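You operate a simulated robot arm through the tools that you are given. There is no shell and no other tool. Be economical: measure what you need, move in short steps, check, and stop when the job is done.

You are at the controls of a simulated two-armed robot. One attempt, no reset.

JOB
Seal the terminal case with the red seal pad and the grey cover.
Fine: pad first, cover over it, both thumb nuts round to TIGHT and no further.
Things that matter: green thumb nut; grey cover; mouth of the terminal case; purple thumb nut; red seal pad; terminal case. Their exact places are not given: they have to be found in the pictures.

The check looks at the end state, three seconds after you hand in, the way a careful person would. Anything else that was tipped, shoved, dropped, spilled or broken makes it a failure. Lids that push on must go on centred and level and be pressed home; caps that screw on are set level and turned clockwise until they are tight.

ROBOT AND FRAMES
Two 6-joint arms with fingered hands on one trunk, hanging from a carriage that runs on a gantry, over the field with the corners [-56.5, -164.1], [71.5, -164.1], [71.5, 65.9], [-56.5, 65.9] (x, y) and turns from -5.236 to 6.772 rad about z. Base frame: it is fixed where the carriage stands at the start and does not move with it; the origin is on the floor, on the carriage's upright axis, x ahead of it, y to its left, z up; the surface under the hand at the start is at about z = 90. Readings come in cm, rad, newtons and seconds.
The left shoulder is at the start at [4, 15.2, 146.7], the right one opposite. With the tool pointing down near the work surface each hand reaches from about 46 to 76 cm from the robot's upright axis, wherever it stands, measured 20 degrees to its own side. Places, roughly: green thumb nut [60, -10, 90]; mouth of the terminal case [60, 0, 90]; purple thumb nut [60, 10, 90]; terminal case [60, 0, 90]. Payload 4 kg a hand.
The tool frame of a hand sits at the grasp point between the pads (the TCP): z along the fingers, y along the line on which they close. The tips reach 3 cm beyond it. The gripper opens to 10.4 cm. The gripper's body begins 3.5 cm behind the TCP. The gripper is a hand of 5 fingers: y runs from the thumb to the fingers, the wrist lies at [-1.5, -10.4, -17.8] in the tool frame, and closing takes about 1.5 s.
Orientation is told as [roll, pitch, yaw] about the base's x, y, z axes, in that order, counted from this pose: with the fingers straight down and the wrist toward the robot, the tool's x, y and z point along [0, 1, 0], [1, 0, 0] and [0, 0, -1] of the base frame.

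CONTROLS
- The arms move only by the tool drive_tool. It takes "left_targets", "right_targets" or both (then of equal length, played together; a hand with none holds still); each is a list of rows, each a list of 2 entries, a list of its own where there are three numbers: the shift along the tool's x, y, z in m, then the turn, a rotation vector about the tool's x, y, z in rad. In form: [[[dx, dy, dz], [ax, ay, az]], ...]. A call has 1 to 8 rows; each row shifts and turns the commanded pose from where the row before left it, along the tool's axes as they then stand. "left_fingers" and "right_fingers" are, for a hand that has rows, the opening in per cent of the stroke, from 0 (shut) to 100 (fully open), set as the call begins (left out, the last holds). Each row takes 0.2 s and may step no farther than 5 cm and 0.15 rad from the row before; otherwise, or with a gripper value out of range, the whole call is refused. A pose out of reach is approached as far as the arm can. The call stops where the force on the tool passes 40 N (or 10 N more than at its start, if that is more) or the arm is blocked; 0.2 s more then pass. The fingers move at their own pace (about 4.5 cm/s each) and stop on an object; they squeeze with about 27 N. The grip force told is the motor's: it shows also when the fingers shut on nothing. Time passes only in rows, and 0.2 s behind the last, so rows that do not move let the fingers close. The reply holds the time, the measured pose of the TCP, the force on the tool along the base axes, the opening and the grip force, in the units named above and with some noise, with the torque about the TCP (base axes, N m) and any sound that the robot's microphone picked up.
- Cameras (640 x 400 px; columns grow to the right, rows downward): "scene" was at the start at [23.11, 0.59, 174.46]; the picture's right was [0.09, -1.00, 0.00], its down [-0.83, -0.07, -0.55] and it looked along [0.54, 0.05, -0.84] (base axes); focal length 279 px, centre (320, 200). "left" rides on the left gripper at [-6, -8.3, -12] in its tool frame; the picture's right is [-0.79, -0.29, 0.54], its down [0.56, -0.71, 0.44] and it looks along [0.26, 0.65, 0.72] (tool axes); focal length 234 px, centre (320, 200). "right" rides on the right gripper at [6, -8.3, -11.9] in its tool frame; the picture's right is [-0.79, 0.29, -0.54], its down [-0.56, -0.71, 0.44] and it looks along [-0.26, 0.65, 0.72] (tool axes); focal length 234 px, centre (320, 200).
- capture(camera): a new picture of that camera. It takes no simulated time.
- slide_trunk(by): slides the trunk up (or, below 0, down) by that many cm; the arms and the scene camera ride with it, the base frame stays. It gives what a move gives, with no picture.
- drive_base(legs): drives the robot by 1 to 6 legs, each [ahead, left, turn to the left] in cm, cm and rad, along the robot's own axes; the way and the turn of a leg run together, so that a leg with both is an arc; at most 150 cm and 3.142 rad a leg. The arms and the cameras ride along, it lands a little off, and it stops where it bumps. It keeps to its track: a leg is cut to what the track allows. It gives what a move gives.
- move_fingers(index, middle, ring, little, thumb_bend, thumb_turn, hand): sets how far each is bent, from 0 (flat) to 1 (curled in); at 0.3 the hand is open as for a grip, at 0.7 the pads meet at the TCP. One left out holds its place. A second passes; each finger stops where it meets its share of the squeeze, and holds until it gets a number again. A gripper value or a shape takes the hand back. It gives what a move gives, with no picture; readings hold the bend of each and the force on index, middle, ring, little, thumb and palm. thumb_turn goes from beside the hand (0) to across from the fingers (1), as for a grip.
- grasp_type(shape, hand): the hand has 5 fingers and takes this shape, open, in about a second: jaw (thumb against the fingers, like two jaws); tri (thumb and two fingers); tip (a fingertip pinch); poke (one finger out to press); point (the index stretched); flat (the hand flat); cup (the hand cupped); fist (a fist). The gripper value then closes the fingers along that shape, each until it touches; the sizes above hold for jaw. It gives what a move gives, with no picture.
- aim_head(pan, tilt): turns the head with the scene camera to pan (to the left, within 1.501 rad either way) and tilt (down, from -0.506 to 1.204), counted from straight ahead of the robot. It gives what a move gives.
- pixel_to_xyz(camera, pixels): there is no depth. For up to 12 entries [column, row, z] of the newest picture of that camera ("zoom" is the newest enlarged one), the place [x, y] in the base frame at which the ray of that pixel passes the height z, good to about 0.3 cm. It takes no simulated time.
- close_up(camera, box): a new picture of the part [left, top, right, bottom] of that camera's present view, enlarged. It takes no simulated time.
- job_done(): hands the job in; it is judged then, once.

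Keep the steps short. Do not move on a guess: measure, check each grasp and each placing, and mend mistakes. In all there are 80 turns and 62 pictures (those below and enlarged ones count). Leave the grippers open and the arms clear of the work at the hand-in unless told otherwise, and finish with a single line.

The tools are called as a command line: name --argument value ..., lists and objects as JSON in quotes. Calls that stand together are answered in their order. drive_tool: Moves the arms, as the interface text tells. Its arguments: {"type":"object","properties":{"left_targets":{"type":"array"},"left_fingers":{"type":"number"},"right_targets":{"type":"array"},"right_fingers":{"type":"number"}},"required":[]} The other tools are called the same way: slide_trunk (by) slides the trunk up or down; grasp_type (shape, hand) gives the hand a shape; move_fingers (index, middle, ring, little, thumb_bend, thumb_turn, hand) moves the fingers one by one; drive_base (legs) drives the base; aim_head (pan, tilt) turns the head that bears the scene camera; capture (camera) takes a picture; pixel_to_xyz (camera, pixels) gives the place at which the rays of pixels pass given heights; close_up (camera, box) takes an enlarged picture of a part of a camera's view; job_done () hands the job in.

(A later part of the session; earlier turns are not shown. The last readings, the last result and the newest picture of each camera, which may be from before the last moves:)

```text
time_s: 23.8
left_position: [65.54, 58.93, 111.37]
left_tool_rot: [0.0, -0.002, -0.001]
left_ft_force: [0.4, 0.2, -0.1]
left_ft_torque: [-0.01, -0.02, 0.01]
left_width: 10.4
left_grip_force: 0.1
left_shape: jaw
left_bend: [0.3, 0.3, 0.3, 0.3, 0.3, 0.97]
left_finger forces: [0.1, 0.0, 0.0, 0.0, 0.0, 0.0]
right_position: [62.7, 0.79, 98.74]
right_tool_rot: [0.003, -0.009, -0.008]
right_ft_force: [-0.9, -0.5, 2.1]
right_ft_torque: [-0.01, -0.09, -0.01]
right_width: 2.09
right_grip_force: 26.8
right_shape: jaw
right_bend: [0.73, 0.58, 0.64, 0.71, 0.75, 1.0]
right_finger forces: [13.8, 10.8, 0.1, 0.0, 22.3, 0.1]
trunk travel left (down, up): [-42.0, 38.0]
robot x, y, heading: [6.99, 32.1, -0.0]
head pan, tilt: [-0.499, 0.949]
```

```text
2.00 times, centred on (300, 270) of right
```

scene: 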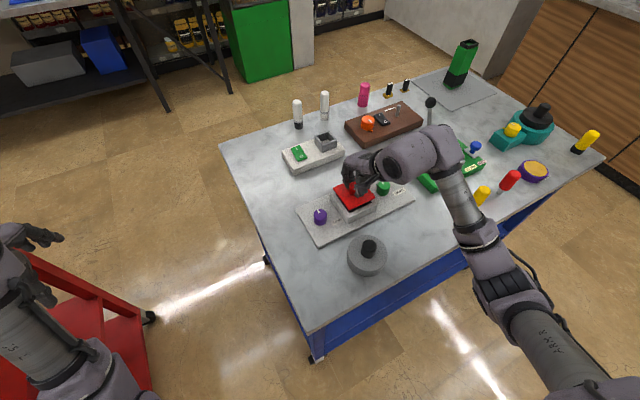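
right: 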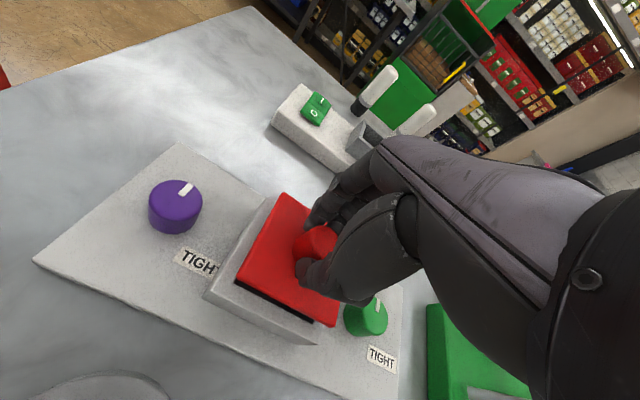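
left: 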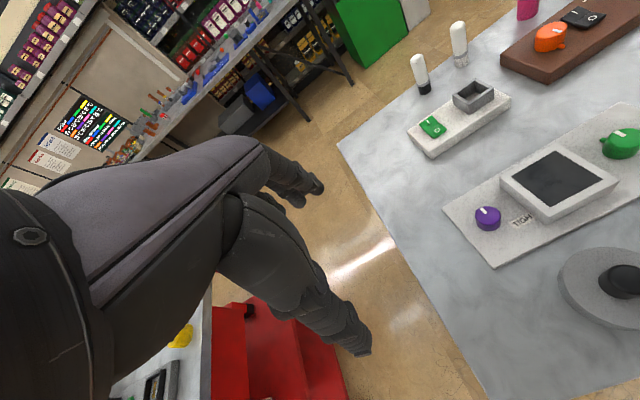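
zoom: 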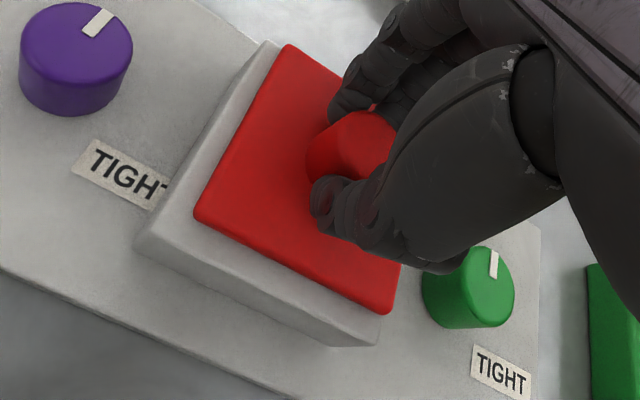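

It has light contact (+2.1 N). I'll measure the rim margins from this zoom at rim height.

pixel_to_xyz --camera "zoom" --pixels '[[196, 218, 94.3], [388, 313, 94.3], [285, 52, 94.3], [137, 246, 94.3], [380, 344, 94.3], [266, 41, 94.3], [196, 212, 95], [388, 306, 95], [287, 44, 95]]'

```text
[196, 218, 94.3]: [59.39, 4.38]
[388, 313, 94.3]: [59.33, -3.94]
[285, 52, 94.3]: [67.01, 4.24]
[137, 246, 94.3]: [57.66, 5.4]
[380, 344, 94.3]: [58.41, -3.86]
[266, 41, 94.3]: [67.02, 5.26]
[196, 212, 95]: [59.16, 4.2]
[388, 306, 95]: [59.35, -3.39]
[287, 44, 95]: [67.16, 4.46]
```

pixel_to_xyz --camera "scene" --pixels '[[330, 193.2, 94.3], [347.8, 217, 94.3], [376.6, 203, 94.3], [333, 191.2, 95.1], [350, 212.4, 95.1], [374.8, 199.4, 95.1]]'

```text
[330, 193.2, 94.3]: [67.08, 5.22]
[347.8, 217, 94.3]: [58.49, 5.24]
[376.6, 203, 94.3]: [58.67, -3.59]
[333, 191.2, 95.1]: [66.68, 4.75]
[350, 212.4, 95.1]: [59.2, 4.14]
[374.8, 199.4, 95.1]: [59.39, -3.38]
```

By two measurements the pad sits about 0.3 cm too far in +x and 0.3 cm too far in −y. I'll lift slightly, correct that, and lower until contact.

drive_tool --right_targets '[[[0, 0, -0.005], [0, 0, 0]], [[0.003, -0.0025, 0], [0, 0, 0]], [[0, 0, 0.005], [0, 0, 0]], [[0, 0, 0.003], [0, 0, 0]], [[0, 0, 0], [0, 0, 0]]]'

close_up --camera "scene" --box '[310, 165, 390, 225]'

```text
time_s: 25.0
left_position: [65.39, 58.99, 111.23]
left_tool_rot: [0.0, -0.001, 0.003]
left_ft_force: [-0.1, -0.1, 0.4]
left_ft_torque: [0.02, -0.02, -0.04]
left_width: 10.39
left_grip_force: 0.1
left_shape: jaw
left_bend: [0.3, 0.3, 0.3, 0.3, 0.3, 0.97]
left_finger forces: [0.1, 0.0, 0.0, 0.0, 0.1, 0.1]
right_position: [62.45, 1.09, 98.45]
right_tool_rot: [0.002, -0.011, -0.005]
right_ft_force: [-5.6, 2.4, 16.4]
right_ft_torque: [0.02, 0.01, 0.02]
right_width: 2.14
right_grip_force: 27.1
right_shape: jaw
right_bend: [0.73, 0.58, 0.64, 0.71, 0.75, 1.0]
right_finger forces: [14.5, 10.7, 0.1, 0.0, 27.9, 0.0]
trunk travel left (down, up): [-42.0, 38.0]
robot x, y, heading: [6.83, 32.35, 0.001]
head pan, tilt: [-0.499, 0.949]
```

```text
6.67 times, centred on (350, 195) of scene
```

zoom: 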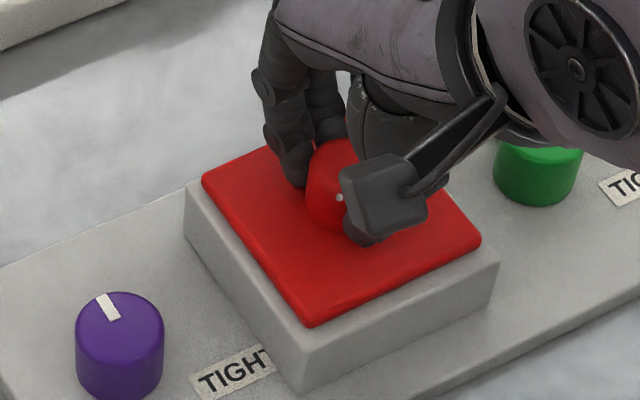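

The pad looks centred, and contact is firm at 16 N. I'll relax slightly, open the hand, and rise straight up.

drive_tool --right_targets '[[[0, 0, -0.003], [0, 0, 0]], [[0, 0, 0], [0, 0, 0]], [[0, 0, 0], [0, 0, 0]], [[0, 0, 0], [0, 0, 0]], [[0, 0, 0], [0, 0, 0]], [[0, 0, 0], [0, 0, 0]], [[0, 0, 0], [0, 0, 0]], [[0, 0, 0], [0, 0, 0]]]' --right_fingers 100

drive_tool --right_targets '[[[0, 0, -0.02], [0, 0, 0]], [[0, 0, -0.03], [0, 0, 0]], [[0, 0, -0.03], [0, 0, 0]], [[0, 0, -0.02], [0, 0, 0]], [[0, 0, 0], [0, 0, 0]]]'

drive_base --legs '[[-8, 4, 0]]'

capture --camera "scene"

```text
time_s: 26.8
left_position: [65.4, 58.97, 111.34]
left_tool_rot: [0.0, -0.001, 0.003]
left_ft_force: [-0.1, 0.1, 0.0]
left_ft_torque: [0.0, -0.03, 0.02]
left_width: 10.34
left_grip_force: 0.1
left_shape: jaw
left_bend: [0.3, 0.3, 0.3, 0.3, 0.3, 0.97]
left_finger forces: [0.0, 0.0, 0.1, 0.0, 0.0, 0.1]
right_position: [62.45, 1.14, 98.71]
right_tool_rot: [0.002, -0.007, -0.005]
right_ft_force: [0.4, -0.4, 0.0]
right_ft_torque: [-0.01, -0.01, 0.02]
right_width: 10.36
right_grip_force: 0.1
right_shape: jaw
right_bend: [0.3, 0.3, 0.3, 0.3, 0.3, 0.97]
right_finger forces: [0.0, 0.0, 0.0, 0.1, 0.0, 0.0]
trunk travel left (down, up): [-42.0, 38.0]
robot x, y, heading: [7.12, 32.24, 0.005]
head pan, tilt: [-0.499, 0.949]
```

```text
time_s: 28.0
left_position: [65.41, 59.03, 111.34]
left_tool_rot: [0.0, -0.002, 0.002]
left_ft_force: [-0.4, 0.0, 0.9]
left_ft_torque: [0.01, 0.01, -0.02]
left_width: 10.36
left_grip_force: 0.0
left_shape: jaw
left_bend: [0.3, 0.3, 0.3, 0.3, 0.3, 0.97]
left_finger forces: [0.0, 0.0, 0.0, 0.0, 0.1, 0.0]
right_position: [62.38, 1.2, 108.67]
right_tool_rot: [0.0, -0.007, -0.002]
right_ft_force: [0.2, 0.7, -0.4]
right_ft_torque: [0.02, -0.02, -0.01]
right_width: 10.4
right_grip_force: 0.1
right_shape: jaw
right_bend: [0.3, 0.3, 0.3, 0.3, 0.3, 0.97]
right_finger forces: [0.0, 0.0, 0.1, 0.1, 0.0, 0.0]
trunk travel left (down, up): [-42.0, 38.0]
robot x, y, heading: [7.22, 32.03, 0.001]
head pan, tilt: [-0.499, 0.949]
```

```text
time_s: 29.1
left_position: [57.48, 62.77, 111.3]
left_tool_rot: [-0.001, -0.002, 0.001]
left_ft_force: [-0.8, 0.1, 0.4]
left_ft_torque: [0.0, -0.02, 0.01]
left_width: 10.37
left_grip_force: 0.0
left_shape: jaw
left_bend: [0.3, 0.3, 0.3, 0.3, 0.3, 0.97]
left_finger forces: [0.0, 0.1, 0.0, 0.1, 0.1, 0.0]
right_position: [54.52, 5.11, 108.61]
right_tool_rot: [0.001, -0.005, -0.001]
right_ft_force: [-0.9, 0.3, -0.5]
right_ft_torque: [0.01, -0.01, 0.0]
right_width: 10.34
right_grip_force: 0.2
right_shape: jaw
right_bend: [0.3, 0.3, 0.3, 0.3, 0.3, 0.97]
right_finger forces: [0.1, 0.0, 0.0, 0.1, 0.1, 0.1]
trunk travel left (down, up): [-42.0, 38.0]
robot x, y, heading: [-1.2, 36.44, -0.002]
head pan, tilt: [-0.499, 0.949]
```

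```text
32 pictures are left
```

scene: 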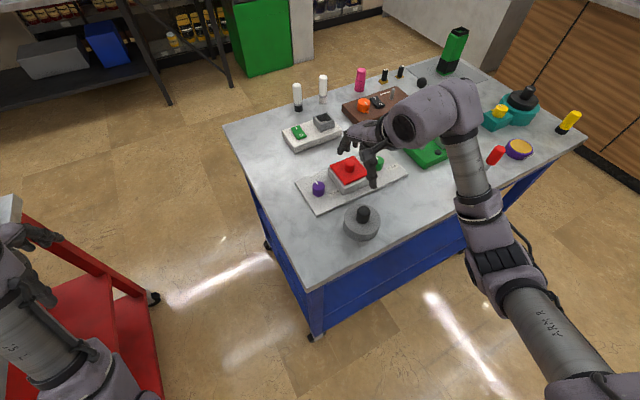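

The pad stayed on the case. Next is the cover: I'll go above its knob, to (48.7,5.85) at z≈102.

drive_tool --right_targets '[[[0.004, -0.03, 0], [0, 0, 0]], [[0.0035, -0.028, 0.02], [0, 0, 0]], [[0, 0, 0.03], [0, 0, 0]], [[0, 0, 0.015], [0, 0, 0]], [[0, 0, 0], [0, 0, 0]]]'

close_up --camera "scene" --box '[300, 150, 420, 245]'

capture --camera "right"

```text
time_s: 30.3
left_position: [57.72, 62.91, 111.27]
left_tool_rot: [0.001, -0.001, 0.001]
left_ft_force: [-0.1, 0.5, 0.4]
left_ft_torque: [0.0, 0.01, -0.03]
left_width: 10.36
left_grip_force: 0.1
left_shape: jaw
left_bend: [0.3, 0.3, 0.3, 0.3, 0.3, 0.97]
left_finger forces: [0.1, 0.0, 0.0, 0.0, 0.1, 0.1]
right_position: [48.63, 5.84, 102.01]
right_tool_rot: [-0.002, -0.007, -0.003]
right_ft_force: [-0.5, 0.5, 0.2]
right_ft_torque: [0.0, -0.04, 0.02]
right_width: 10.36
right_grip_force: 0.0
right_shape: jaw
right_bend: [0.3, 0.3, 0.3, 0.3, 0.3, 0.97]
right_finger forces: [0.0, 0.0, 0.0, 0.1, 0.0, 0.0]
trunk travel left (down, up): [-42.0, 38.0]
robot x, y, heading: [-1.05, 36.14, 0.006]
head pan, tilt: [-0.499, 0.949]
```

```text
4.21 times, centred on (360, 198) of scene
```

zoom: 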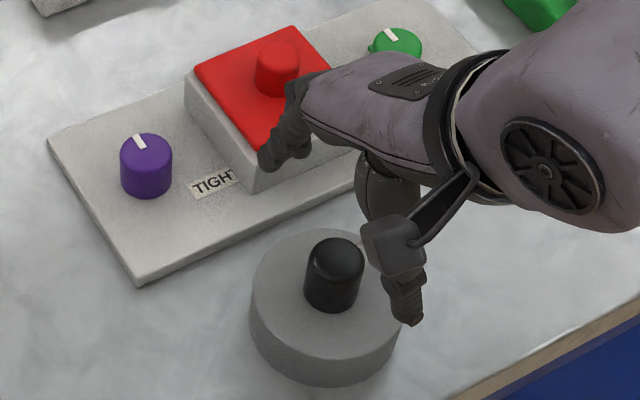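

```text
30 pictures are left
```

right: 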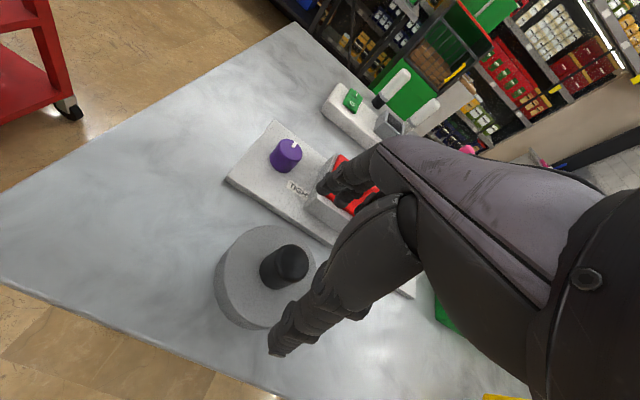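

The fingers should clear the case. I'll lower to TCP z≈97.1 around the cover knob.

drive_tool --right_targets '[[[0, 0, 0.02], [0, 0, 0]], [[0, 0, 0.02], [0, 0, 0]], [[0, 0, 0.01], [0, 0, 0]], [[0, 0, 0], [0, 0, 0]]]'

close_up --camera "scene" --box '[300, 150, 420, 245]'

```text
time_s: 31.3
left_position: [57.56, 62.89, 111.23]
left_tool_rot: [0.001, -0.002, 0.0]
left_ft_force: [-0.4, 0.5, 0.1]
left_ft_torque: [0.01, -0.03, -0.02]
left_width: 10.36
left_grip_force: 0.1
left_shape: jaw
left_bend: [0.3, 0.3, 0.3, 0.3, 0.3, 0.97]
left_finger forces: [0.0, 0.1, 0.1, 0.0, 0.1, 0.0]
right_position: [48.69, 5.77, 97.01]
right_tool_rot: [0.001, -0.006, -0.002]
right_ft_force: [1.0, -0.7, 0.6]
right_ft_torque: [0.0, -0.01, -0.01]
right_width: 10.37
right_grip_force: 0.0
right_shape: jaw
right_bend: [0.3, 0.3, 0.3, 0.3, 0.3, 0.97]
right_finger forces: [0.0, 0.0, 0.0, 0.1, 0.1, 0.1]
trunk travel left (down, up): [-42.0, 38.0]
robot x, y, heading: [-0.66, 36.08, -0.001]
head pan, tilt: [-0.499, 0.949]
```

```text
4.21 times, centred on (360, 198) of scene
```

zoom: 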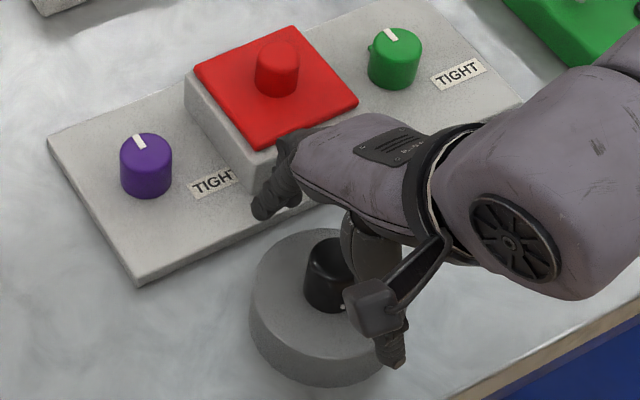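

The knob is between thumb and fingers, so I'll close.

drive_tool --right_targets '[[[0, 0, 0], [0, 0, 0]], [[0, 0, 0], [0, 0, 0]], [[0, 0, 0], [0, 0, 0]], [[0, 0, 0], [0, 0, 0]], [[0, 0, 0], [0, 0, 0]], [[0, 0, 0], [0, 0, 0]], [[0, 0, 0], [0, 0, 0]], [[0, 0, 0], [0, 0, 0]]]' --right_fingers 0

```text
time_s: 33.1
left_position: [57.69, 62.83, 111.25]
left_tool_rot: [-0.001, -0.002, 0.001]
left_ft_force: [-0.7, 0.9, 1.1]
left_ft_torque: [-0.02, -0.02, 0.0]
left_width: 10.37
left_grip_force: 0.0
left_shape: jaw
left_bend: [0.3, 0.3, 0.3, 0.3, 0.3, 0.97]
left_finger forces: [0.1, 0.1, 0.0, 0.1, 0.0, 0.0]
right_position: [48.71, 5.82, 97.16]
right_tool_rot: [0.0, -0.006, -0.003]
right_ft_force: [-0.1, -1.1, -0.1]
right_ft_torque: [0.01, -0.03, 0.03]
right_width: 2.43
right_grip_force: 27.2
right_shape: jaw
right_bend: [0.73, 0.57, 0.63, 0.71, 0.75, 1.0]
right_finger forces: [15.1, 7.3, 0.1, 0.0, 22.6, 0.0]
trunk travel left (down, up): [-42.0, 38.0]
robot x, y, heading: [-0.98, 36.15, 0.0]
head pan, tilt: [-0.499, 0.949]
```

The grip is good (15, 7 and 23 N). I'll lift 10.5 cm and check that it hangs level.

drive_tool --right_targets '[[[0, 0, -0.015], [0, 0, 0]], [[0, 0, -0.03], [0, 0, 0]], [[0, 0, -0.03], [0, 0, 0]], [[0, 0, -0.03], [0, 0, 0]], [[0, 0, 0], [0, 0, 0]]]'

close_up --camera "scene" --box '[290, 120, 430, 220]'

```text
time_s: 34.3
left_position: [57.53, 62.93, 111.28]
left_tool_rot: [0.0, -0.001, 0.0]
left_ft_force: [-0.1, -0.5, 0.4]
left_ft_torque: [-0.02, -0.05, 0.0]
left_width: 10.37
left_grip_force: 0.1
left_shape: jaw
left_bend: [0.3, 0.3, 0.3, 0.3, 0.3, 0.97]
left_finger forces: [0.0, 0.0, 0.0, 0.1, 0.0, 0.0]
right_position: [48.72, 5.83, 107.57]
right_tool_rot: [0.0, -0.005, -0.003]
right_ft_force: [-0.7, 1.0, -1.2]
right_ft_torque: [-0.01, -0.01, -0.01]
right_width: 2.49
right_grip_force: 27.2
right_shape: jaw
right_bend: [0.73, 0.57, 0.63, 0.71, 0.75, 1.0]
right_finger forces: [15.3, 7.6, 0.0, 0.1, 22.5, 0.0]
trunk travel left (down, up): [-42.0, 38.0]
robot x, y, heading: [-0.98, 35.93, 0.005]
head pan, tilt: [-0.499, 0.949]
```

```text
4.00 times, centred on (360, 170) of scene
```

zoom: 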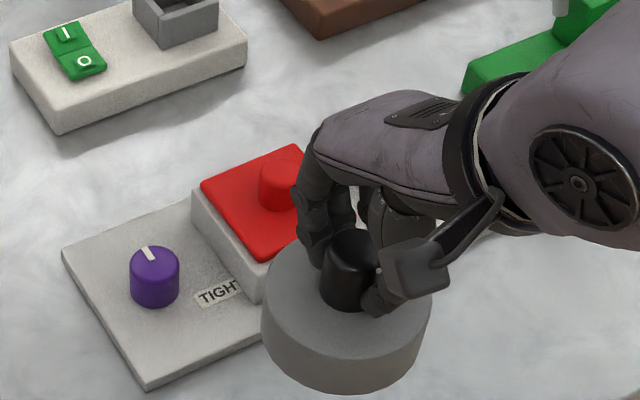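

The cover hangs level, with its bottom at about 100.5. Now I'll drive the base 9 ahead and 5 right.

drive_base --legs '[[9, -5, 0]]'

```text
time_s: 35.5
left_position: [66.62, 57.76, 111.35]
left_tool_rot: [0.001, -0.003, 0.0]
left_ft_force: [0.8, -0.2, -0.6]
left_ft_torque: [0.02, 0.01, -0.01]
left_width: 10.4
left_grip_force: 0.1
left_shape: jaw
left_bend: [0.3, 0.3, 0.3, 0.3, 0.3, 0.97]
left_finger forces: [0.0, 0.0, 0.0, 0.1, 0.1, 0.0]
right_position: [57.8, 0.9, 107.48]
right_tool_rot: [0.001, -0.008, -0.003]
right_ft_force: [-0.2, 0.2, -0.3]
right_ft_torque: [0.0, 0.02, 0.02]
right_width: 2.44
right_grip_force: 26.7
right_shape: jaw
right_bend: [0.73, 0.57, 0.63, 0.71, 0.75, 1.0]
right_finger forces: [15.3, 7.6, 0.0, 0.1, 22.4, 0.0]
trunk travel left (down, up): [-42.0, 38.0]
robot x, y, heading: [7.83, 31.29, -0.004]
head pan, tilt: [-0.499, 0.949]
```

Now I'll move +4.95 cm in x to (62.75,0.85), lower 1.5 cm, and look.

drive_tool --right_targets '[[[-0.0005, 0.025, 0], [0, 0, 0]], [[0, 0.0245, 0], [0, 0, 0]], [[0, 0, 0.015], [0, 0, 0]], [[0, 0, 0], [0, 0, 0]]]'

close_up --camera "scene" --box '[295, 140, 405, 225]'

close_up --camera "right" --box '[130, 120, 450, 380]'

```text
time_s: 36.5
left_position: [66.55, 57.9, 111.35]
left_tool_rot: [0.001, 0.0, 0.0]
left_ft_force: [-0.8, 0.4, -0.1]
left_ft_torque: [0.02, 0.03, -0.02]
left_width: 10.34
left_grip_force: 0.1
left_shape: jaw
left_bend: [0.3, 0.3, 0.3, 0.3, 0.3, 0.97]
left_finger forces: [0.1, 0.0, 0.0, 0.0, 0.1, 0.0]
right_position: [62.69, 0.93, 106.14]
right_tool_rot: [0.001, -0.008, -0.002]
right_ft_force: [0.0, -0.2, -1.3]
right_ft_torque: [0.02, -0.02, 0.02]
right_width: 2.43
right_grip_force: 27.4
right_shape: jaw
right_bend: [0.73, 0.57, 0.63, 0.71, 0.75, 1.0]
right_finger forces: [15.2, 7.8, 0.1, 0.0, 22.6, 0.0]
trunk travel left (down, up): [-42.0, 38.0]
robot x, y, heading: [8.24, 31.35, -0.003]
head pan, tilt: [-0.499, 0.949]
```

```text
4.71 times, centred on (350, 182) of scene
```

zoom: 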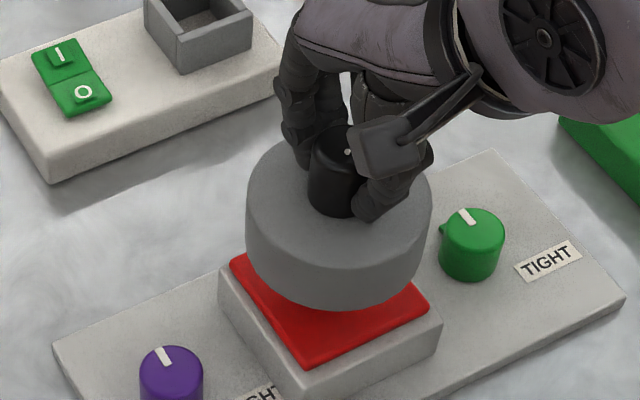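

```text
1.54 times, centred on (290, 250) of right
```

zoom: 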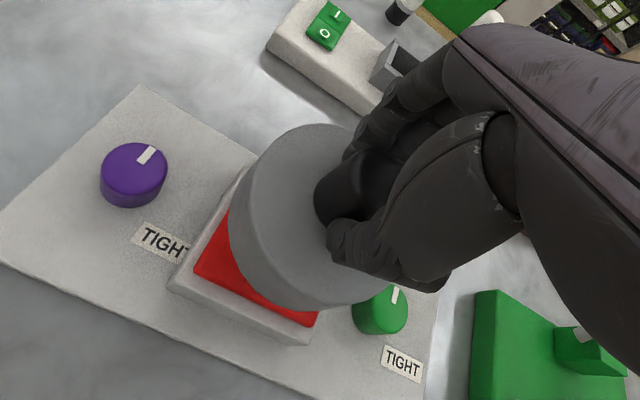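

I'll lower in small steps, watching the force.

drive_tool --right_targets '[[[0, 0, 0.01], [0, 0, 0]], [[0, 0, 0.007], [0, 0, 0]], [[0, 0, 0.007], [0, 0, 0]], [[0, 0, 0], [0, 0, 0]]]'

close_up --camera "scene" --box '[295, 140, 405, 225]'

```text
time_s: 37.5
left_position: [66.57, 57.91, 111.35]
left_tool_rot: [0.001, -0.001, 0.0]
left_ft_force: [0.2, 0.0, 0.1]
left_ft_torque: [0.01, 0.01, -0.01]
left_width: 10.36
left_grip_force: 0.0
left_shape: jaw
left_bend: [0.3, 0.3, 0.3, 0.3, 0.3, 0.97]
left_finger forces: [0.0, 0.1, 0.1, 0.0, 0.0, 0.0]
right_position: [62.68, 0.75, 103.59]
right_tool_rot: [-0.001, -0.003, -0.003]
right_ft_force: [-0.5, 0.8, -1.3]
right_ft_torque: [-0.03, 0.01, 0.02]
right_width: 2.47
right_grip_force: 27.3
right_shape: jaw
right_bend: [0.73, 0.57, 0.63, 0.71, 0.75, 1.0]
right_finger forces: [15.4, 7.6, 0.0, 0.1, 22.5, 0.0]
trunk travel left (down, up): [-42.0, 38.0]
robot x, y, heading: [8.12, 31.07, 0.002]
head pan, tilt: [-0.499, 0.949]
```

```text
4.71 times, centred on (350, 182) of scene
```

zoom: 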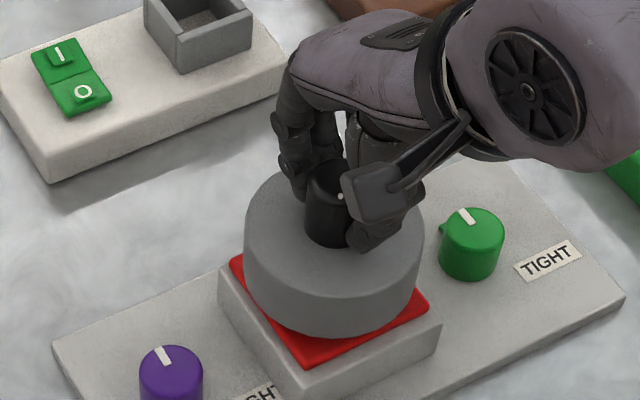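

There's no force, and the pad knob is already inside the hollow cover. The cover is laterally centred (244–420 against case 219–442), so I'll lower until contact.

drive_tool --right_targets '[[[0.0005, 0.0005, 0.007], [0, 0, 0]], [[0, 0, 0.005], [0, 0, 0]], [[0, 0, 0.004], [0, 0, 0]], [[0, 0, 0], [0, 0, 0]]]'

close_up --camera "scene" --box '[305, 150, 395, 220]'

close_up --camera "right" --box '[130, 120, 450, 380]'

```text
time_s: 38.5
left_position: [66.57, 57.78, 111.22]
left_tool_rot: [-0.001, -0.002, -0.001]
left_ft_force: [-0.1, -0.2, 0.5]
left_ft_torque: [0.01, 0.0, 0.01]
left_width: 10.36
left_grip_force: 0.1
left_shape: jaw
left_bend: [0.3, 0.3, 0.3, 0.3, 0.3, 0.97]
left_finger forces: [0.1, 0.0, 0.0, 0.0, 0.1, 0.0]
right_position: [62.84, 0.95, 102.19]
right_tool_rot: [-0.001, -0.01, -0.001]
right_ft_force: [-6.1, 2.2, 18.7]
right_ft_torque: [0.03, 0.09, 0.04]
right_width: 2.54
right_grip_force: 26.9
right_shape: jaw
right_bend: [0.74, 0.57, 0.63, 0.71, 0.75, 1.0]
right_finger forces: [15.5, 7.6, 0.0, 0.0, 28.7, 0.0]
trunk travel left (down, up): [-42.0, 38.0]
robot x, y, heading: [7.9, 31.11, 0.001]
head pan, tilt: [-0.499, 0.949]
```

```text
5.71 times, centred on (350, 185) of scene
```

zoom: 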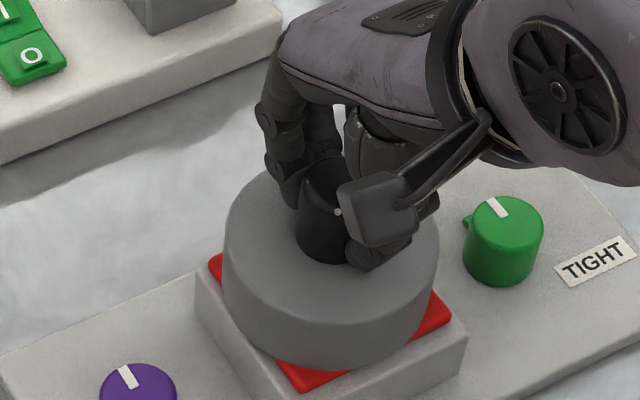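

```text
1.54 times, centred on (290, 250) of right
```

zoom: 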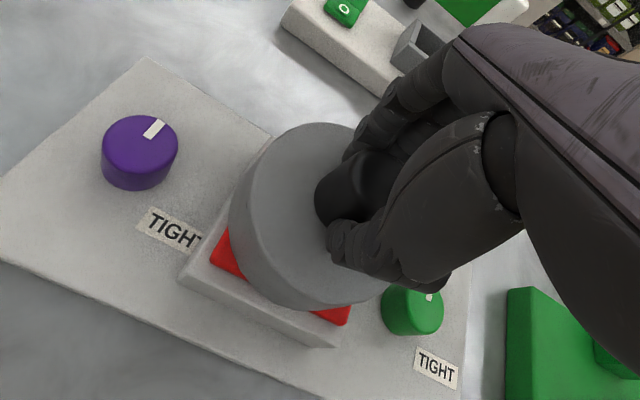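

The cover seats on the pad, with contact at TCP 102.2 and 19 N. I'll press a bit more to be sure it's home.

drive_tool --right_targets '[[[0, 0, 0.003], [0, 0, 0]], [[0, 0, 0.003], [0, 0, 0]], [[0, 0, 0], [0, 0, 0]]]'

```text
time_s: 39.0
left_position: [66.46, 57.76, 111.35]
left_tool_rot: [-0.003, -0.002, -0.001]
left_ft_force: [0.7, -0.7, 0.0]
left_ft_torque: [-0.01, 0.03, 0.01]
left_width: 10.35
left_grip_force: 0.1
left_shape: jaw
left_bend: [0.3, 0.3, 0.3, 0.3, 0.3, 0.97]
left_finger forces: [0.0, 0.0, 0.0, 0.1, 0.0, 0.1]
right_position: [62.92, 0.9, 102.11]
right_tool_rot: [-0.001, -0.023, 0.003]
right_ft_force: [-6.7, -1.2, 19.5]
right_ft_torque: [0.01, 0.15, -0.02]
right_width: 2.74
right_grip_force: 26.5
right_shape: jaw
right_bend: [0.74, 0.58, 0.63, 0.71, 0.75, 1.0]
right_finger forces: [15.2, 8.6, 0.1, 0.0, 27.7, 0.0]
trunk travel left (down, up): [-42.0, 38.0]
robot x, y, heading: [7.69, 31.0, 0.004]
head pan, tilt: [-0.499, 0.949]
stopped in row 2 (right hand): the force on the tool passed its limit at 43 N (the readings are from after the stop); the commanded pose is now the measured one
```

It is solid against the stop (43 N peak). I'll relax, open, rise, and look at the result.

drive_tool --right_targets '[[[0, 0, -0.002], [0, 0, 0]], [[0, 0, 0], [0, 0, 0]], [[0, 0, 0], [0, 0, 0]], [[0, 0, 0], [0, 0, 0]], [[0, 0, 0], [0, 0, 0]], [[0, 0, 0], [0, 0, 0]], [[0, 0, 0], [0, 0, 0]], [[0, 0, 0], [0, 0, 0]]]' --right_fingers 100

drive_tool --right_targets '[[[0, 0, -0.02], [0, 0, 0]], [[0, 0, -0.03], [0, 0, 0]], [[0, 0, -0.03], [0, 0, 0]], [[-0.04, 0, -0.01], [0, 0, 0]], [[-0.04, 0, 0], [0, 0, 0]], [[0, 0, 0], [0, 0, 0]]]'

close_up --camera "scene" --box '[295, 140, 405, 225]'

capture --camera "right"

```text
time_s: 40.8
left_position: [66.55, 57.96, 111.18]
left_tool_rot: [0.002, -0.001, 0.0]
left_ft_force: [-0.3, 0.2, -0.2]
left_ft_torque: [0.0, -0.04, 0.01]
left_width: 10.36
left_grip_force: 0.0
left_shape: jaw
left_bend: [0.3, 0.3, 0.3, 0.3, 0.3, 0.97]
left_finger forces: [0.1, 0.0, 0.0, 0.0, 0.0, 0.0]
right_position: [62.7, 1.0, 102.04]
right_tool_rot: [0.002, -0.017, 0.0]
right_ft_force: [-0.4, 0.0, 0.0]
right_ft_torque: [0.0, -0.01, 0.03]
right_width: 10.37
right_grip_force: 0.0
right_shape: jaw
right_bend: [0.3, 0.3, 0.3, 0.3, 0.3, 0.97]
right_finger forces: [0.0, 0.0, 0.1, 0.1, 0.1, 0.0]
trunk travel left (down, up): [-42.0, 38.0]
robot x, y, heading: [8.15, 30.92, -0.002]
head pan, tilt: [-0.499, 0.949]
```

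```text
time_s: 42.2
left_position: [66.44, 57.95, 111.26]
left_tool_rot: [0.0, -0.002, -0.001]
left_ft_force: [0.3, -0.2, 0.7]
left_ft_torque: [-0.02, 0.03, 0.01]
left_width: 10.36
left_grip_force: 0.0
left_shape: jaw
left_bend: [0.3, 0.3, 0.3, 0.3, 0.3, 0.97]
left_finger forces: [0.0, 0.1, 0.1, 0.1, 0.1, 0.0]
right_position: [62.15, -6.84, 111.15]
right_tool_rot: [0.002, -0.017, -0.001]
right_ft_force: [0.4, 0.0, -0.3]
right_ft_torque: [0.0, 0.01, -0.01]
right_width: 10.37
right_grip_force: 0.1
right_shape: jaw
right_bend: [0.3, 0.3, 0.3, 0.3, 0.3, 0.97]
right_finger forces: [0.1, 0.0, 0.0, 0.0, 0.0, 0.0]
right hand out of reach, approached as far as the arm can: row 5
trunk travel left (down, up): [-42.0, 38.0]
robot x, y, heading: [7.78, 31.05, 0.004]
head pan, tilt: [-0.499, 0.949]
```

```text
4.71 times, centred on (350, 182) of scene
```

zoom: 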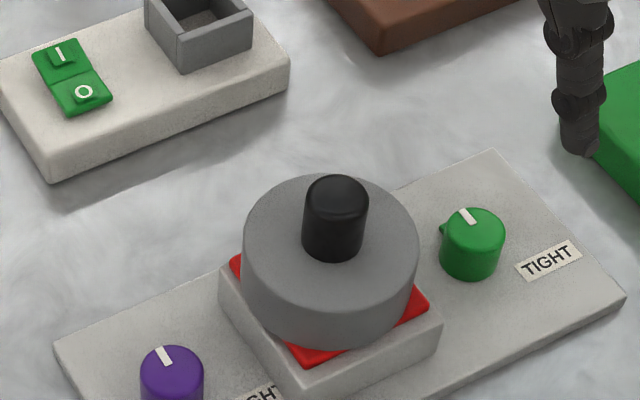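

```text
21 pictures are left
```

right: 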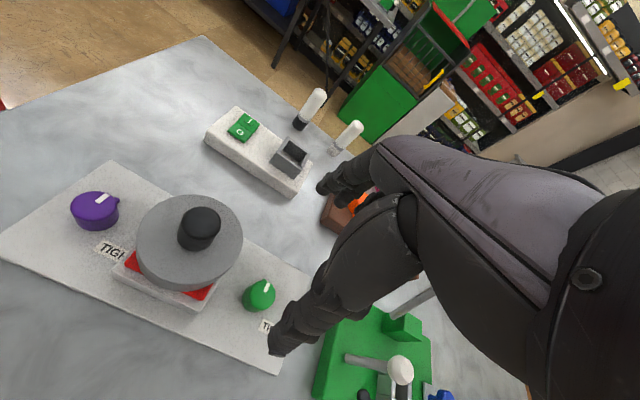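

The lateral fit is centred. I'll check the cover's top centre against the case centre by measurement: zoom (331,242) for the disc centre, (336,187) for the knob top, and the case corners.

pixel_to_xyz --camera "scene" --pixels '[[352.3, 190.9, 98.7], [353.4, 179.5, 102], [328.6, 200.4, 94.4], [345.8, 223.4, 94.4], [376, 210, 94.4]]'

pixel_to_xyz --camera "right" --pixels '[[189.5, 235, 98.7], [200, 222, 102], [254, 287, 94], [96, 204, 94]]'

```text
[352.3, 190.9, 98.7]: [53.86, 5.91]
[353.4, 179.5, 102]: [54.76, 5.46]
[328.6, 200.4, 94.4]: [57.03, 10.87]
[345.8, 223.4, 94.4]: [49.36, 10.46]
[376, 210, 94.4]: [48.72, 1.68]
```

```text
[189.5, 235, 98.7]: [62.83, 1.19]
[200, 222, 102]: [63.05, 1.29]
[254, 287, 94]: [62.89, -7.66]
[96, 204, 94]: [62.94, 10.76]
```

The disc centre reads about (62.8,1.1) against the case centre (62.8,0.8), which is good. Next is the green nut. I'll pull the right hand back 6 cm, drive the base closer, and set the three-finger shape.

drive_tool --right_targets '[[[0, -0.035, 0], [0, 0, 0]], [[0, -0.035, 0], [0, 0, 0]], [[0, 0, 0], [0, 0, 0]]]'

drive_base --legs '[[5.5, -3, 0]]'

grasp_type --shape "tri" --hand "right"

aim_head --pan -0.6 --tilt 1.0

capture --camera "scene"

```text
time_s: 43.0
left_position: [66.57, 58.02, 111.37]
left_tool_rot: [0.002, -0.002, 0.0]
left_ft_force: [0.2, 0.4, -0.4]
left_ft_torque: [-0.02, -0.04, 0.0]
left_width: 10.37
left_grip_force: 0.1
left_shape: jaw
left_bend: [0.3, 0.3, 0.3, 0.3, 0.3, 0.97]
left_finger forces: [0.0, 0.1, 0.0, 0.1, 0.0, 0.0]
right_position: [55.29, -6.89, 111.04]
right_tool_rot: [0.0, -0.015, 0.001]
right_ft_force: [-0.4, -0.1, 0.4]
right_ft_torque: [0.01, 0.01, 0.01]
right_width: 10.39
right_grip_force: 0.0
right_shape: jaw
right_bend: [0.3, 0.3, 0.3, 0.3, 0.3, 0.97]
right_finger forces: [0.0, 0.0, 0.0, 0.1, 0.1, 0.0]
trunk travel left (down, up): [-42.0, 38.0]
robot x, y, heading: [7.9, 31.31, -0.006]
head pan, tilt: [-0.499, 0.949]
```

```text
time_s: 44.0
left_position: [71.95, 55.01, 111.18]
left_tool_rot: [-0.001, -0.003, 0.001]
left_ft_force: [0.1, -0.5, 0.6]
left_ft_torque: [0.0, 0.03, -0.06]
left_width: 10.38
left_grip_force: 0.0
left_shape: jaw
left_bend: [0.3, 0.3, 0.3, 0.3, 0.3, 0.97]
left_finger forces: [0.0, 0.0, 0.0, 0.0, 0.0, 0.0]
right_position: [60.89, -9.77, 111.06]
right_tool_rot: [0.0, -0.016, 0.003]
right_ft_force: [0.5, -0.3, 0.5]
right_ft_torque: [0.02, -0.02, 0.05]
right_width: 10.37
right_grip_force: 0.1
right_shape: jaw
right_bend: [0.3, 0.3, 0.3, 0.3, 0.3, 0.97]
right_finger forces: [0.1, 0.0, 0.1, 0.0, 0.1, 0.0]
trunk travel left (down, up): [-42.0, 38.0]
robot x, y, heading: [13.44, 27.98, 0.002]
head pan, tilt: [-0.499, 0.949]
```

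```text
time_s: 44.9
left_position: [71.89, 55.18, 111.26]
left_tool_rot: [0.001, -0.002, 0.001]
left_ft_force: [-0.3, 0.8, 0.1]
left_ft_torque: [0.02, 0.0, 0.02]
left_width: 10.35
left_grip_force: 0.1
left_shape: jaw
left_bend: [0.3, 0.3, 0.3, 0.3, 0.3, 0.97]
left_finger forces: [0.0, 0.1, 0.0, 0.1, 0.1, 0.0]
right_position: [60.86, -9.64, 110.92]
right_tool_rot: [0.001, -0.016, 0.003]
right_ft_force: [-0.3, 0.7, 0.5]
right_ft_torque: [0.02, -0.01, 0.01]
right_width: 10.34
right_grip_force: 0.2
right_shape: tri
right_bend: [0.3, 0.3, 0.99, 0.99, 0.3, 0.97]
right_finger forces: [0.0, 0.1, 0.0, 0.1, 0.0, 0.0]
trunk travel left (down, up): [-42.0, 38.0]
robot x, y, heading: [13.27, 28.26, 0.002]
head pan, tilt: [-0.499, 0.949]
```

```text
time_s: 45.6
left_position: [71.92, 55.1, 111.22]
left_tool_rot: [-0.001, -0.002, 0.001]
left_ft_force: [-0.3, -0.3, 0.4]
left_ft_torque: [-0.01, 0.04, 0.0]
left_width: 10.39
left_grip_force: 0.1
left_shape: jaw
left_bend: [0.3, 0.3, 0.3, 0.3, 0.3, 0.97]
left_finger forces: [0.1, 0.0, 0.0, 0.0, 0.0, 0.0]
right_position: [60.84, -9.69, 110.96]
right_tool_rot: [0.001, -0.016, 0.001]
right_ft_force: [0.4, -0.4, -0.3]
right_ft_torque: [0.04, -0.01, 0.01]
right_width: 10.37
right_grip_force: 0.0
right_shape: tri
right_bend: [0.3, 0.3, 0.99, 0.99, 0.3, 0.97]
right_finger forces: [0.0, 0.0, 0.1, 0.1, 0.1, 0.0]
trunk travel left (down, up): [-42.0, 38.0]
robot x, y, heading: [13.51, 27.98, -0.003]
head pan, tilt: [-0.6, 1.0]
```

```text
20 pictures are left
```

scene: 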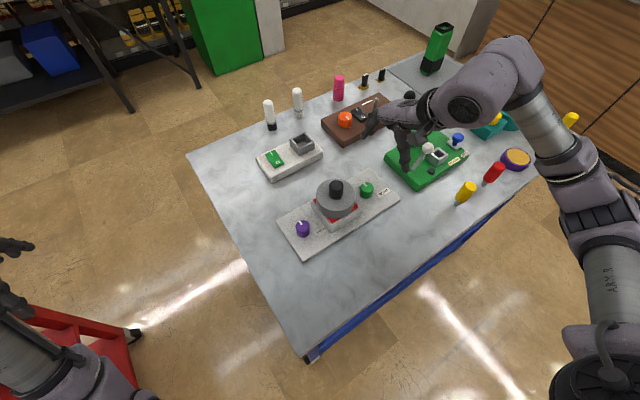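

I'll take one enlarged view of the case with the nuts and labels, then measure directions from it.

close_up --camera "scene" --box '[270, 165, 410, 262]'

```text
4.12 times, centred on (340, 214) of scene
```

zoom: 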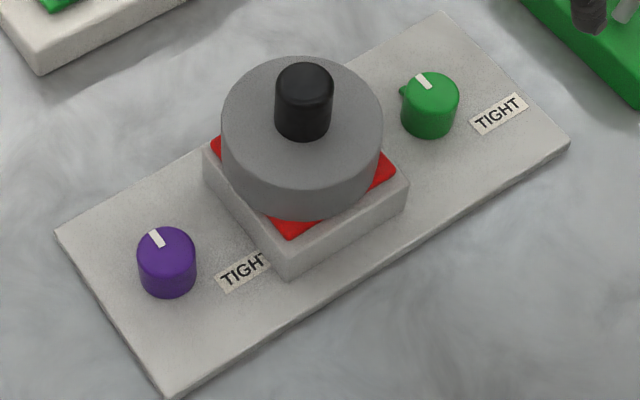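

pixel_to_xyz --camera "zoom" --pixels '[[431, 88, 94.1], [418, 75, 94.1], [428, 88, 94.1], [499, 114, 91.2], [474, 126, 91.2], [524, 102, 91.2], [166, 246, 94.1], [151, 230, 94.1], [164, 246, 94.1], [243, 270, 91.2], [302, 120, 98.7], [305, 80, 102]]'

pixel_to_xyz --camera "zoom" --pixels '[[204, 152, 94.4], [288, 263, 94.4], [409, 184, 94.4], [210, 143, 95.1], [288, 236, 95.1], [397, 168, 95.1], [402, 92, 91.5], [55, 232, 91.2], [170, 398, 91.2], [570, 142, 91.2], [443, 12, 91.2]]'

```text
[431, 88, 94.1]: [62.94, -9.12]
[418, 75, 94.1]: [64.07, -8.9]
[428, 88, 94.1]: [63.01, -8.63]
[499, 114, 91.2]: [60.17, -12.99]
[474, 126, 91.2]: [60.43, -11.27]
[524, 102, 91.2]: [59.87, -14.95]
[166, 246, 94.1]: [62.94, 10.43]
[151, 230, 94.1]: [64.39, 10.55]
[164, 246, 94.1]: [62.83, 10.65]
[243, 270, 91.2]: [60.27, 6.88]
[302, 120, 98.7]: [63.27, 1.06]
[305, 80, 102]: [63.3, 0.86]
```

```text
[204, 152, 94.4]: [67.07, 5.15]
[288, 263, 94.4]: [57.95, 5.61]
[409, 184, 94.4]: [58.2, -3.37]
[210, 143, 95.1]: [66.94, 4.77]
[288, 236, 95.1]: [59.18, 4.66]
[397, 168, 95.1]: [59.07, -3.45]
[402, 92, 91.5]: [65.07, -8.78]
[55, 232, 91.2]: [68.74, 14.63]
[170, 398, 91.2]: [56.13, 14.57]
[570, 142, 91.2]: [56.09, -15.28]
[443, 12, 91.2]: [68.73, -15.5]
```

pixel_to_xyz --camera "zoom" --pixels '[[268, 212, 95.1], [300, 220, 95.1], [330, 214, 95.1], [355, 202, 95.1], [375, 182, 95.1], [240, 195, 95.1], [226, 175, 95.1]]'

```text
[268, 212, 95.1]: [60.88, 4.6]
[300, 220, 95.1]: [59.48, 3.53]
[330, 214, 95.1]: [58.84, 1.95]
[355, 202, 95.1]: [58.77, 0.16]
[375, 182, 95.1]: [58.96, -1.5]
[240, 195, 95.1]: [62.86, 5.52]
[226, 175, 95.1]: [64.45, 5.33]
```

By circle fit, the cover centre is at about (63.2,0.95) and the case centre at about (62.65,0.9), so the cover is roughly 0.5 cm too far in +x. I'll re-grip its knob to nudge it. First I'll bring the hand above it.

drive_tool --right_targets '[[[0.03, 0.006, 0], [0, 0.008, 0]], [[0.035, 0.006, 0], [0, 0.008, 0]], [[0.04, 0.006, 0], [0, 0, 0]], [[0, 0, 0.03], [0, 0, 0]], [[0, 0, 0.02], [0, 0, 0]], [[0, 0, 0], [0, 0, 0]]]'

```text
time_s: 47.0
left_position: [71.96, 55.03, 111.18]
left_tool_rot: [0.001, -0.002, 0.001]
left_ft_force: [0.0, 0.8, -0.8]
left_ft_torque: [0.02, 0.03, 0.03]
left_width: 10.35
left_grip_force: 0.1
left_shape: jaw
left_bend: [0.3, 0.3, 0.3, 0.3, 0.3, 0.97]
left_finger forces: [0.0, 0.1, 0.0, 0.1, 0.1, 0.0]
right_position: [62.6, 0.88, 106.06]
right_tool_rot: [0.019, -0.016, 0.002]
right_ft_force: [0.5, 0.1, -0.6]
right_ft_torque: [0.0, -0.02, -0.01]
right_width: 10.39
right_grip_force: 0.1
right_shape: tri
right_bend: [0.3, 0.3, 0.99, 0.99, 0.3, 0.97]
right_finger forces: [0.0, 0.0, 0.0, 0.0, 0.0, 0.0]
trunk travel left (down, up): [-42.0, 38.0]
robot x, y, heading: [13.71, 28.44, -0.002]
head pan, tilt: [-0.6, 1.0]
```

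The roll came out +0.019 and the pitch −0.016. I'll level both, lower to z≈102.1, and close.

drive_tool --right_targets '[[[0, 0, 0], [0.016, -0.018, 0]], [[0, 0, 0.02], [0, 0, 0]], [[0, 0, 0.019], [0, 0, 0]], [[0, 0, 0], [0, 0, 0]]]'

drive_tool --right_targets '[[[0, 0, 0], [0, 0, 0]], [[0, 0, 0], [0, 0, 0]], [[0, 0, 0], [0, 0, 0]], [[0, 0, 0], [0, 0, 0]], [[0, 0, 0], [0, 0, 0]], [[0, 0, 0], [0, 0, 0]], [[0, 0, 0], [0, 0, 0]], [[0, 0, 0], [0, 0, 0]]]' --right_fingers 0

close_up --camera "scene" --box '[290, 160, 400, 240]'

```text
time_s: 48.0
left_position: [72.0, 55.11, 111.29]
left_tool_rot: [0.001, -0.002, 0.002]
left_ft_force: [-0.8, -0.1, -0.2]
left_ft_torque: [0.04, 0.02, 0.0]
left_width: 10.36
left_grip_force: 0.0
left_shape: jaw
left_bend: [0.3, 0.3, 0.3, 0.3, 0.3, 0.97]
left_finger forces: [0.0, 0.0, 0.0, 0.1, 0.0, 0.0]
right_position: [62.59, 0.82, 102.15]
right_tool_rot: [0.001, 0.002, 0.0]
right_ft_force: [-0.8, 0.3, -0.7]
right_ft_torque: [-0.02, 0.0, 0.02]
right_width: 10.36
right_grip_force: 0.1
right_shape: tri
right_bend: [0.3, 0.3, 0.99, 0.99, 0.3, 0.97]
right_finger forces: [0.0, 0.0, 0.0, 0.0, 0.1, 0.0]
trunk travel left (down, up): [-42.0, 38.0]
robot x, y, heading: [13.42, 28.63, -0.002]
head pan, tilt: [-0.6, 1.0]
```

```text
time_s: 49.8
left_position: [71.91, 55.11, 111.33]
left_tool_rot: [-0.001, -0.002, 0.001]
left_ft_force: [0.2, 0.1, 0.1]
left_ft_torque: [0.02, -0.02, -0.01]
left_width: 10.4
left_grip_force: 0.1
left_shape: jaw
left_bend: [0.3, 0.3, 0.3, 0.3, 0.3, 0.97]
left_finger forces: [0.0, 0.0, 0.1, 0.1, 0.0, 0.0]
right_position: [62.67, 0.76, 102.2]
right_tool_rot: [0.001, 0.003, 0.001]
right_ft_force: [-0.1, 0.3, -0.1]
right_ft_torque: [0.03, 0.0, 0.02]
right_width: 2.42
right_grip_force: 26.7
right_shape: tri
right_bend: [0.74, 0.57, 1.0, 1.0, 0.75, 1.0]
right_finger forces: [12.5, 11.0, 0.0, 0.0, 23.2, 0.1]
trunk travel left (down, up): [-42.0, 38.0]
robot x, y, heading: [13.13, 28.28, 0.0]
head pan, tilt: [-0.6, 1.0]
```

```text
5.00 times, centred on (345, 200) of scene
```

zoom: 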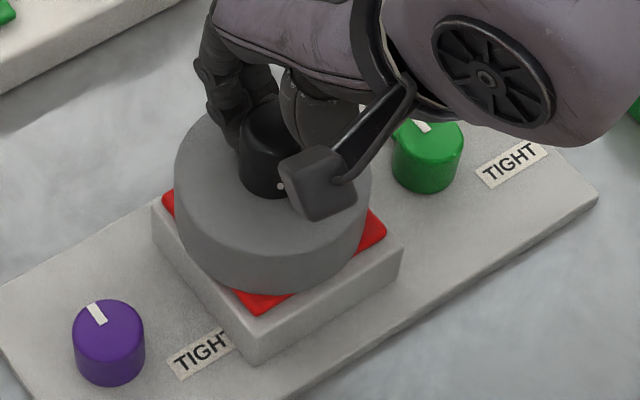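

pixel_to_xyz --camera "zoom" --pixels '[[153, 209, 94.4], [252, 322, 94.4], [404, 243, 94.4], [230, 283, 95.1], [265, 292, 95.1], [300, 287, 95.1], [335, 271, 95.1], [357, 247, 95.1], [195, 260, 95.1], [178, 235, 95.1], [162, 195, 95.1], [386, 232, 95.1]]'

```text
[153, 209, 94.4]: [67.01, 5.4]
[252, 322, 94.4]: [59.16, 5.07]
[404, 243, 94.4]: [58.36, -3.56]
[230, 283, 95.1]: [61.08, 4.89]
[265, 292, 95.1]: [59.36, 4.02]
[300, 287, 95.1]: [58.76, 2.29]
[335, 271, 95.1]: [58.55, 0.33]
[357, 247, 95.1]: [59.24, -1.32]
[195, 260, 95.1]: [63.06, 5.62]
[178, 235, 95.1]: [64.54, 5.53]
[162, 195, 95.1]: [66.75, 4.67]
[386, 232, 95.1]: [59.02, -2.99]
```

The cover is now about (+0.25,+0.25) from the case centre. I'll make a small correction of −0.15 in each, with a tiny lift, then press down gently.

drive_tool --right_targets '[[[0, 0, -0.003], [0, 0, 0]], [[-0.0017, -0.0017, 0], [0, 0, 0]], [[0, 0, 0.003], [0, 0, 0]], [[0, 0, 0.002], [0, 0, 0]], [[0, 0, 0.002], [0, 0, 0]], [[0, 0, 0], [0, 0, 0]]]'

drive_tool --right_targets '[[[0, 0, -0.003], [0, 0, 0]], [[0, 0, 0], [0, 0, 0]], [[0, 0, 0], [0, 0, 0]], [[0, 0, 0], [0, 0, 0]], [[0, 0, 0], [0, 0, 0]], [[0, 0, 0], [0, 0, 0]], [[0, 0, 0], [0, 0, 0]], [[0, 0, 0], [0, 0, 0]]]' --right_fingers 100

drive_tool --right_targets '[[[0, 0, -0.02], [0, 0, 0]], [[0, 0, -0.03], [0, 0, 0]], [[-0.03, 0, -0.03], [0, 0, 0]], [[-0.035, 0, 0.0], [0, 0, 0]], [[-0.03, 0, 0], [0, 0, 0]], [[0, 0, 0], [0, 0, 0]]]'

close_up --camera "scene" --box '[290, 160, 400, 240]'

```text
time_s: 51.2
left_position: [72.14, 54.97, 111.39]
left_tool_rot: [-0.001, -0.001, 0.001]
left_ft_force: [-0.4, 0.7, 0.0]
left_ft_torque: [-0.03, 0.0, -0.04]
left_width: 10.36
left_grip_force: 0.1
left_shape: jaw
left_bend: [0.3, 0.3, 0.3, 0.3, 0.3, 0.97]
left_finger forces: [0.0, 0.1, 0.1, 0.0, 0.0, 0.1]
right_position: [62.6, 0.78, 102.04]
right_tool_rot: [0.001, -0.005, 0.006]
right_ft_force: [-6.6, 1.5, 28.5]
right_ft_torque: [0.02, 0.28, 0.02]
right_width: 2.59
right_grip_force: 27.1
right_shape: tri
right_bend: [0.74, 0.58, 1.0, 1.0, 0.75, 1.0]
right_finger forces: [13.2, 12.0, 0.0, 0.0, 36.1, 0.0]
trunk travel left (down, up): [-42.0, 38.0]
robot x, y, heading: [13.28, 28.32, 0.001]
head pan, tilt: [-0.6, 1.0]
```

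```text
time_s: 53.0
left_position: [71.85, 54.98, 111.29]
left_tool_rot: [0.0, -0.002, 0.001]
left_ft_force: [0.4, 0.0, -0.2]
left_ft_torque: [0.03, 0.0, -0.04]
left_width: 10.36
left_grip_force: 0.1
left_shape: jaw
left_bend: [0.3, 0.3, 0.3, 0.3, 0.3, 0.97]
left_finger forces: [0.1, 0.0, 0.0, 0.0, 0.1, 0.1]
right_position: [62.5, 0.81, 102.02]
right_tool_rot: [-0.001, 0.0, 0.002]
right_ft_force: [0.3, -0.1, 0.5]
right_ft_torque: [-0.01, 0.01, 0.0]
right_width: 10.35
right_grip_force: 0.1
right_shape: tri
right_bend: [0.3, 0.3, 0.99, 0.99, 0.3, 0.97]
right_finger forces: [0.0, 0.0, 0.0, 0.0, 0.0, 0.0]
trunk travel left (down, up): [-42.0, 38.0]
robot x, y, heading: [13.56, 27.88, 0.003]
head pan, tilt: [-0.6, 1.0]
```

```text
time_s: 54.4
left_position: [71.85, 55.05, 111.37]
left_tool_rot: [0.0, -0.001, 0.002]
left_ft_force: [0.8, 0.3, -0.7]
left_ft_torque: [0.0, 0.0, -0.01]
left_width: 10.37
left_grip_force: 0.1
left_shape: jaw
left_bend: [0.3, 0.3, 0.3, 0.3, 0.3, 0.97]
left_finger forces: [0.0, 0.0, 0.1, 0.0, 0.0, 0.1]
right_position: [62.5, -8.69, 110.17]
right_tool_rot: [-0.002, 0.001, 0.001]
right_ft_force: [-0.9, 0.3, -0.2]
right_ft_torque: [0.0, 0.05, 0.03]
right_width: 10.36
right_grip_force: 0.1
right_shape: tri
right_bend: [0.3, 0.3, 0.99, 0.99, 0.3, 0.97]
right_finger forces: [0.0, 0.0, 0.1, 0.0, 0.1, 0.0]
trunk travel left (down, up): [-42.0, 38.0]
robot x, y, heading: [13.46, 28.36, 0.003]
head pan, tilt: [-0.6, 1.0]
```

```text
5.00 times, centred on (345, 200) of scene
```

zoom: 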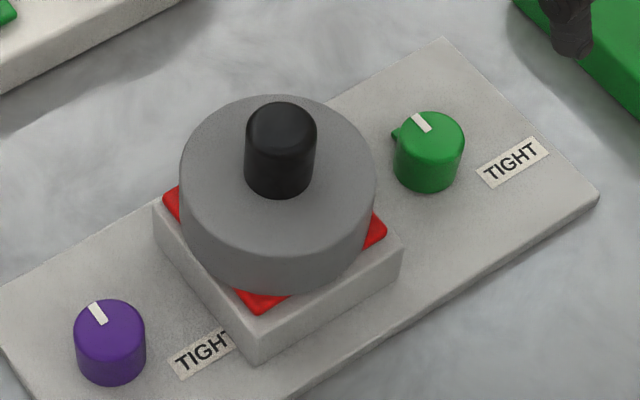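

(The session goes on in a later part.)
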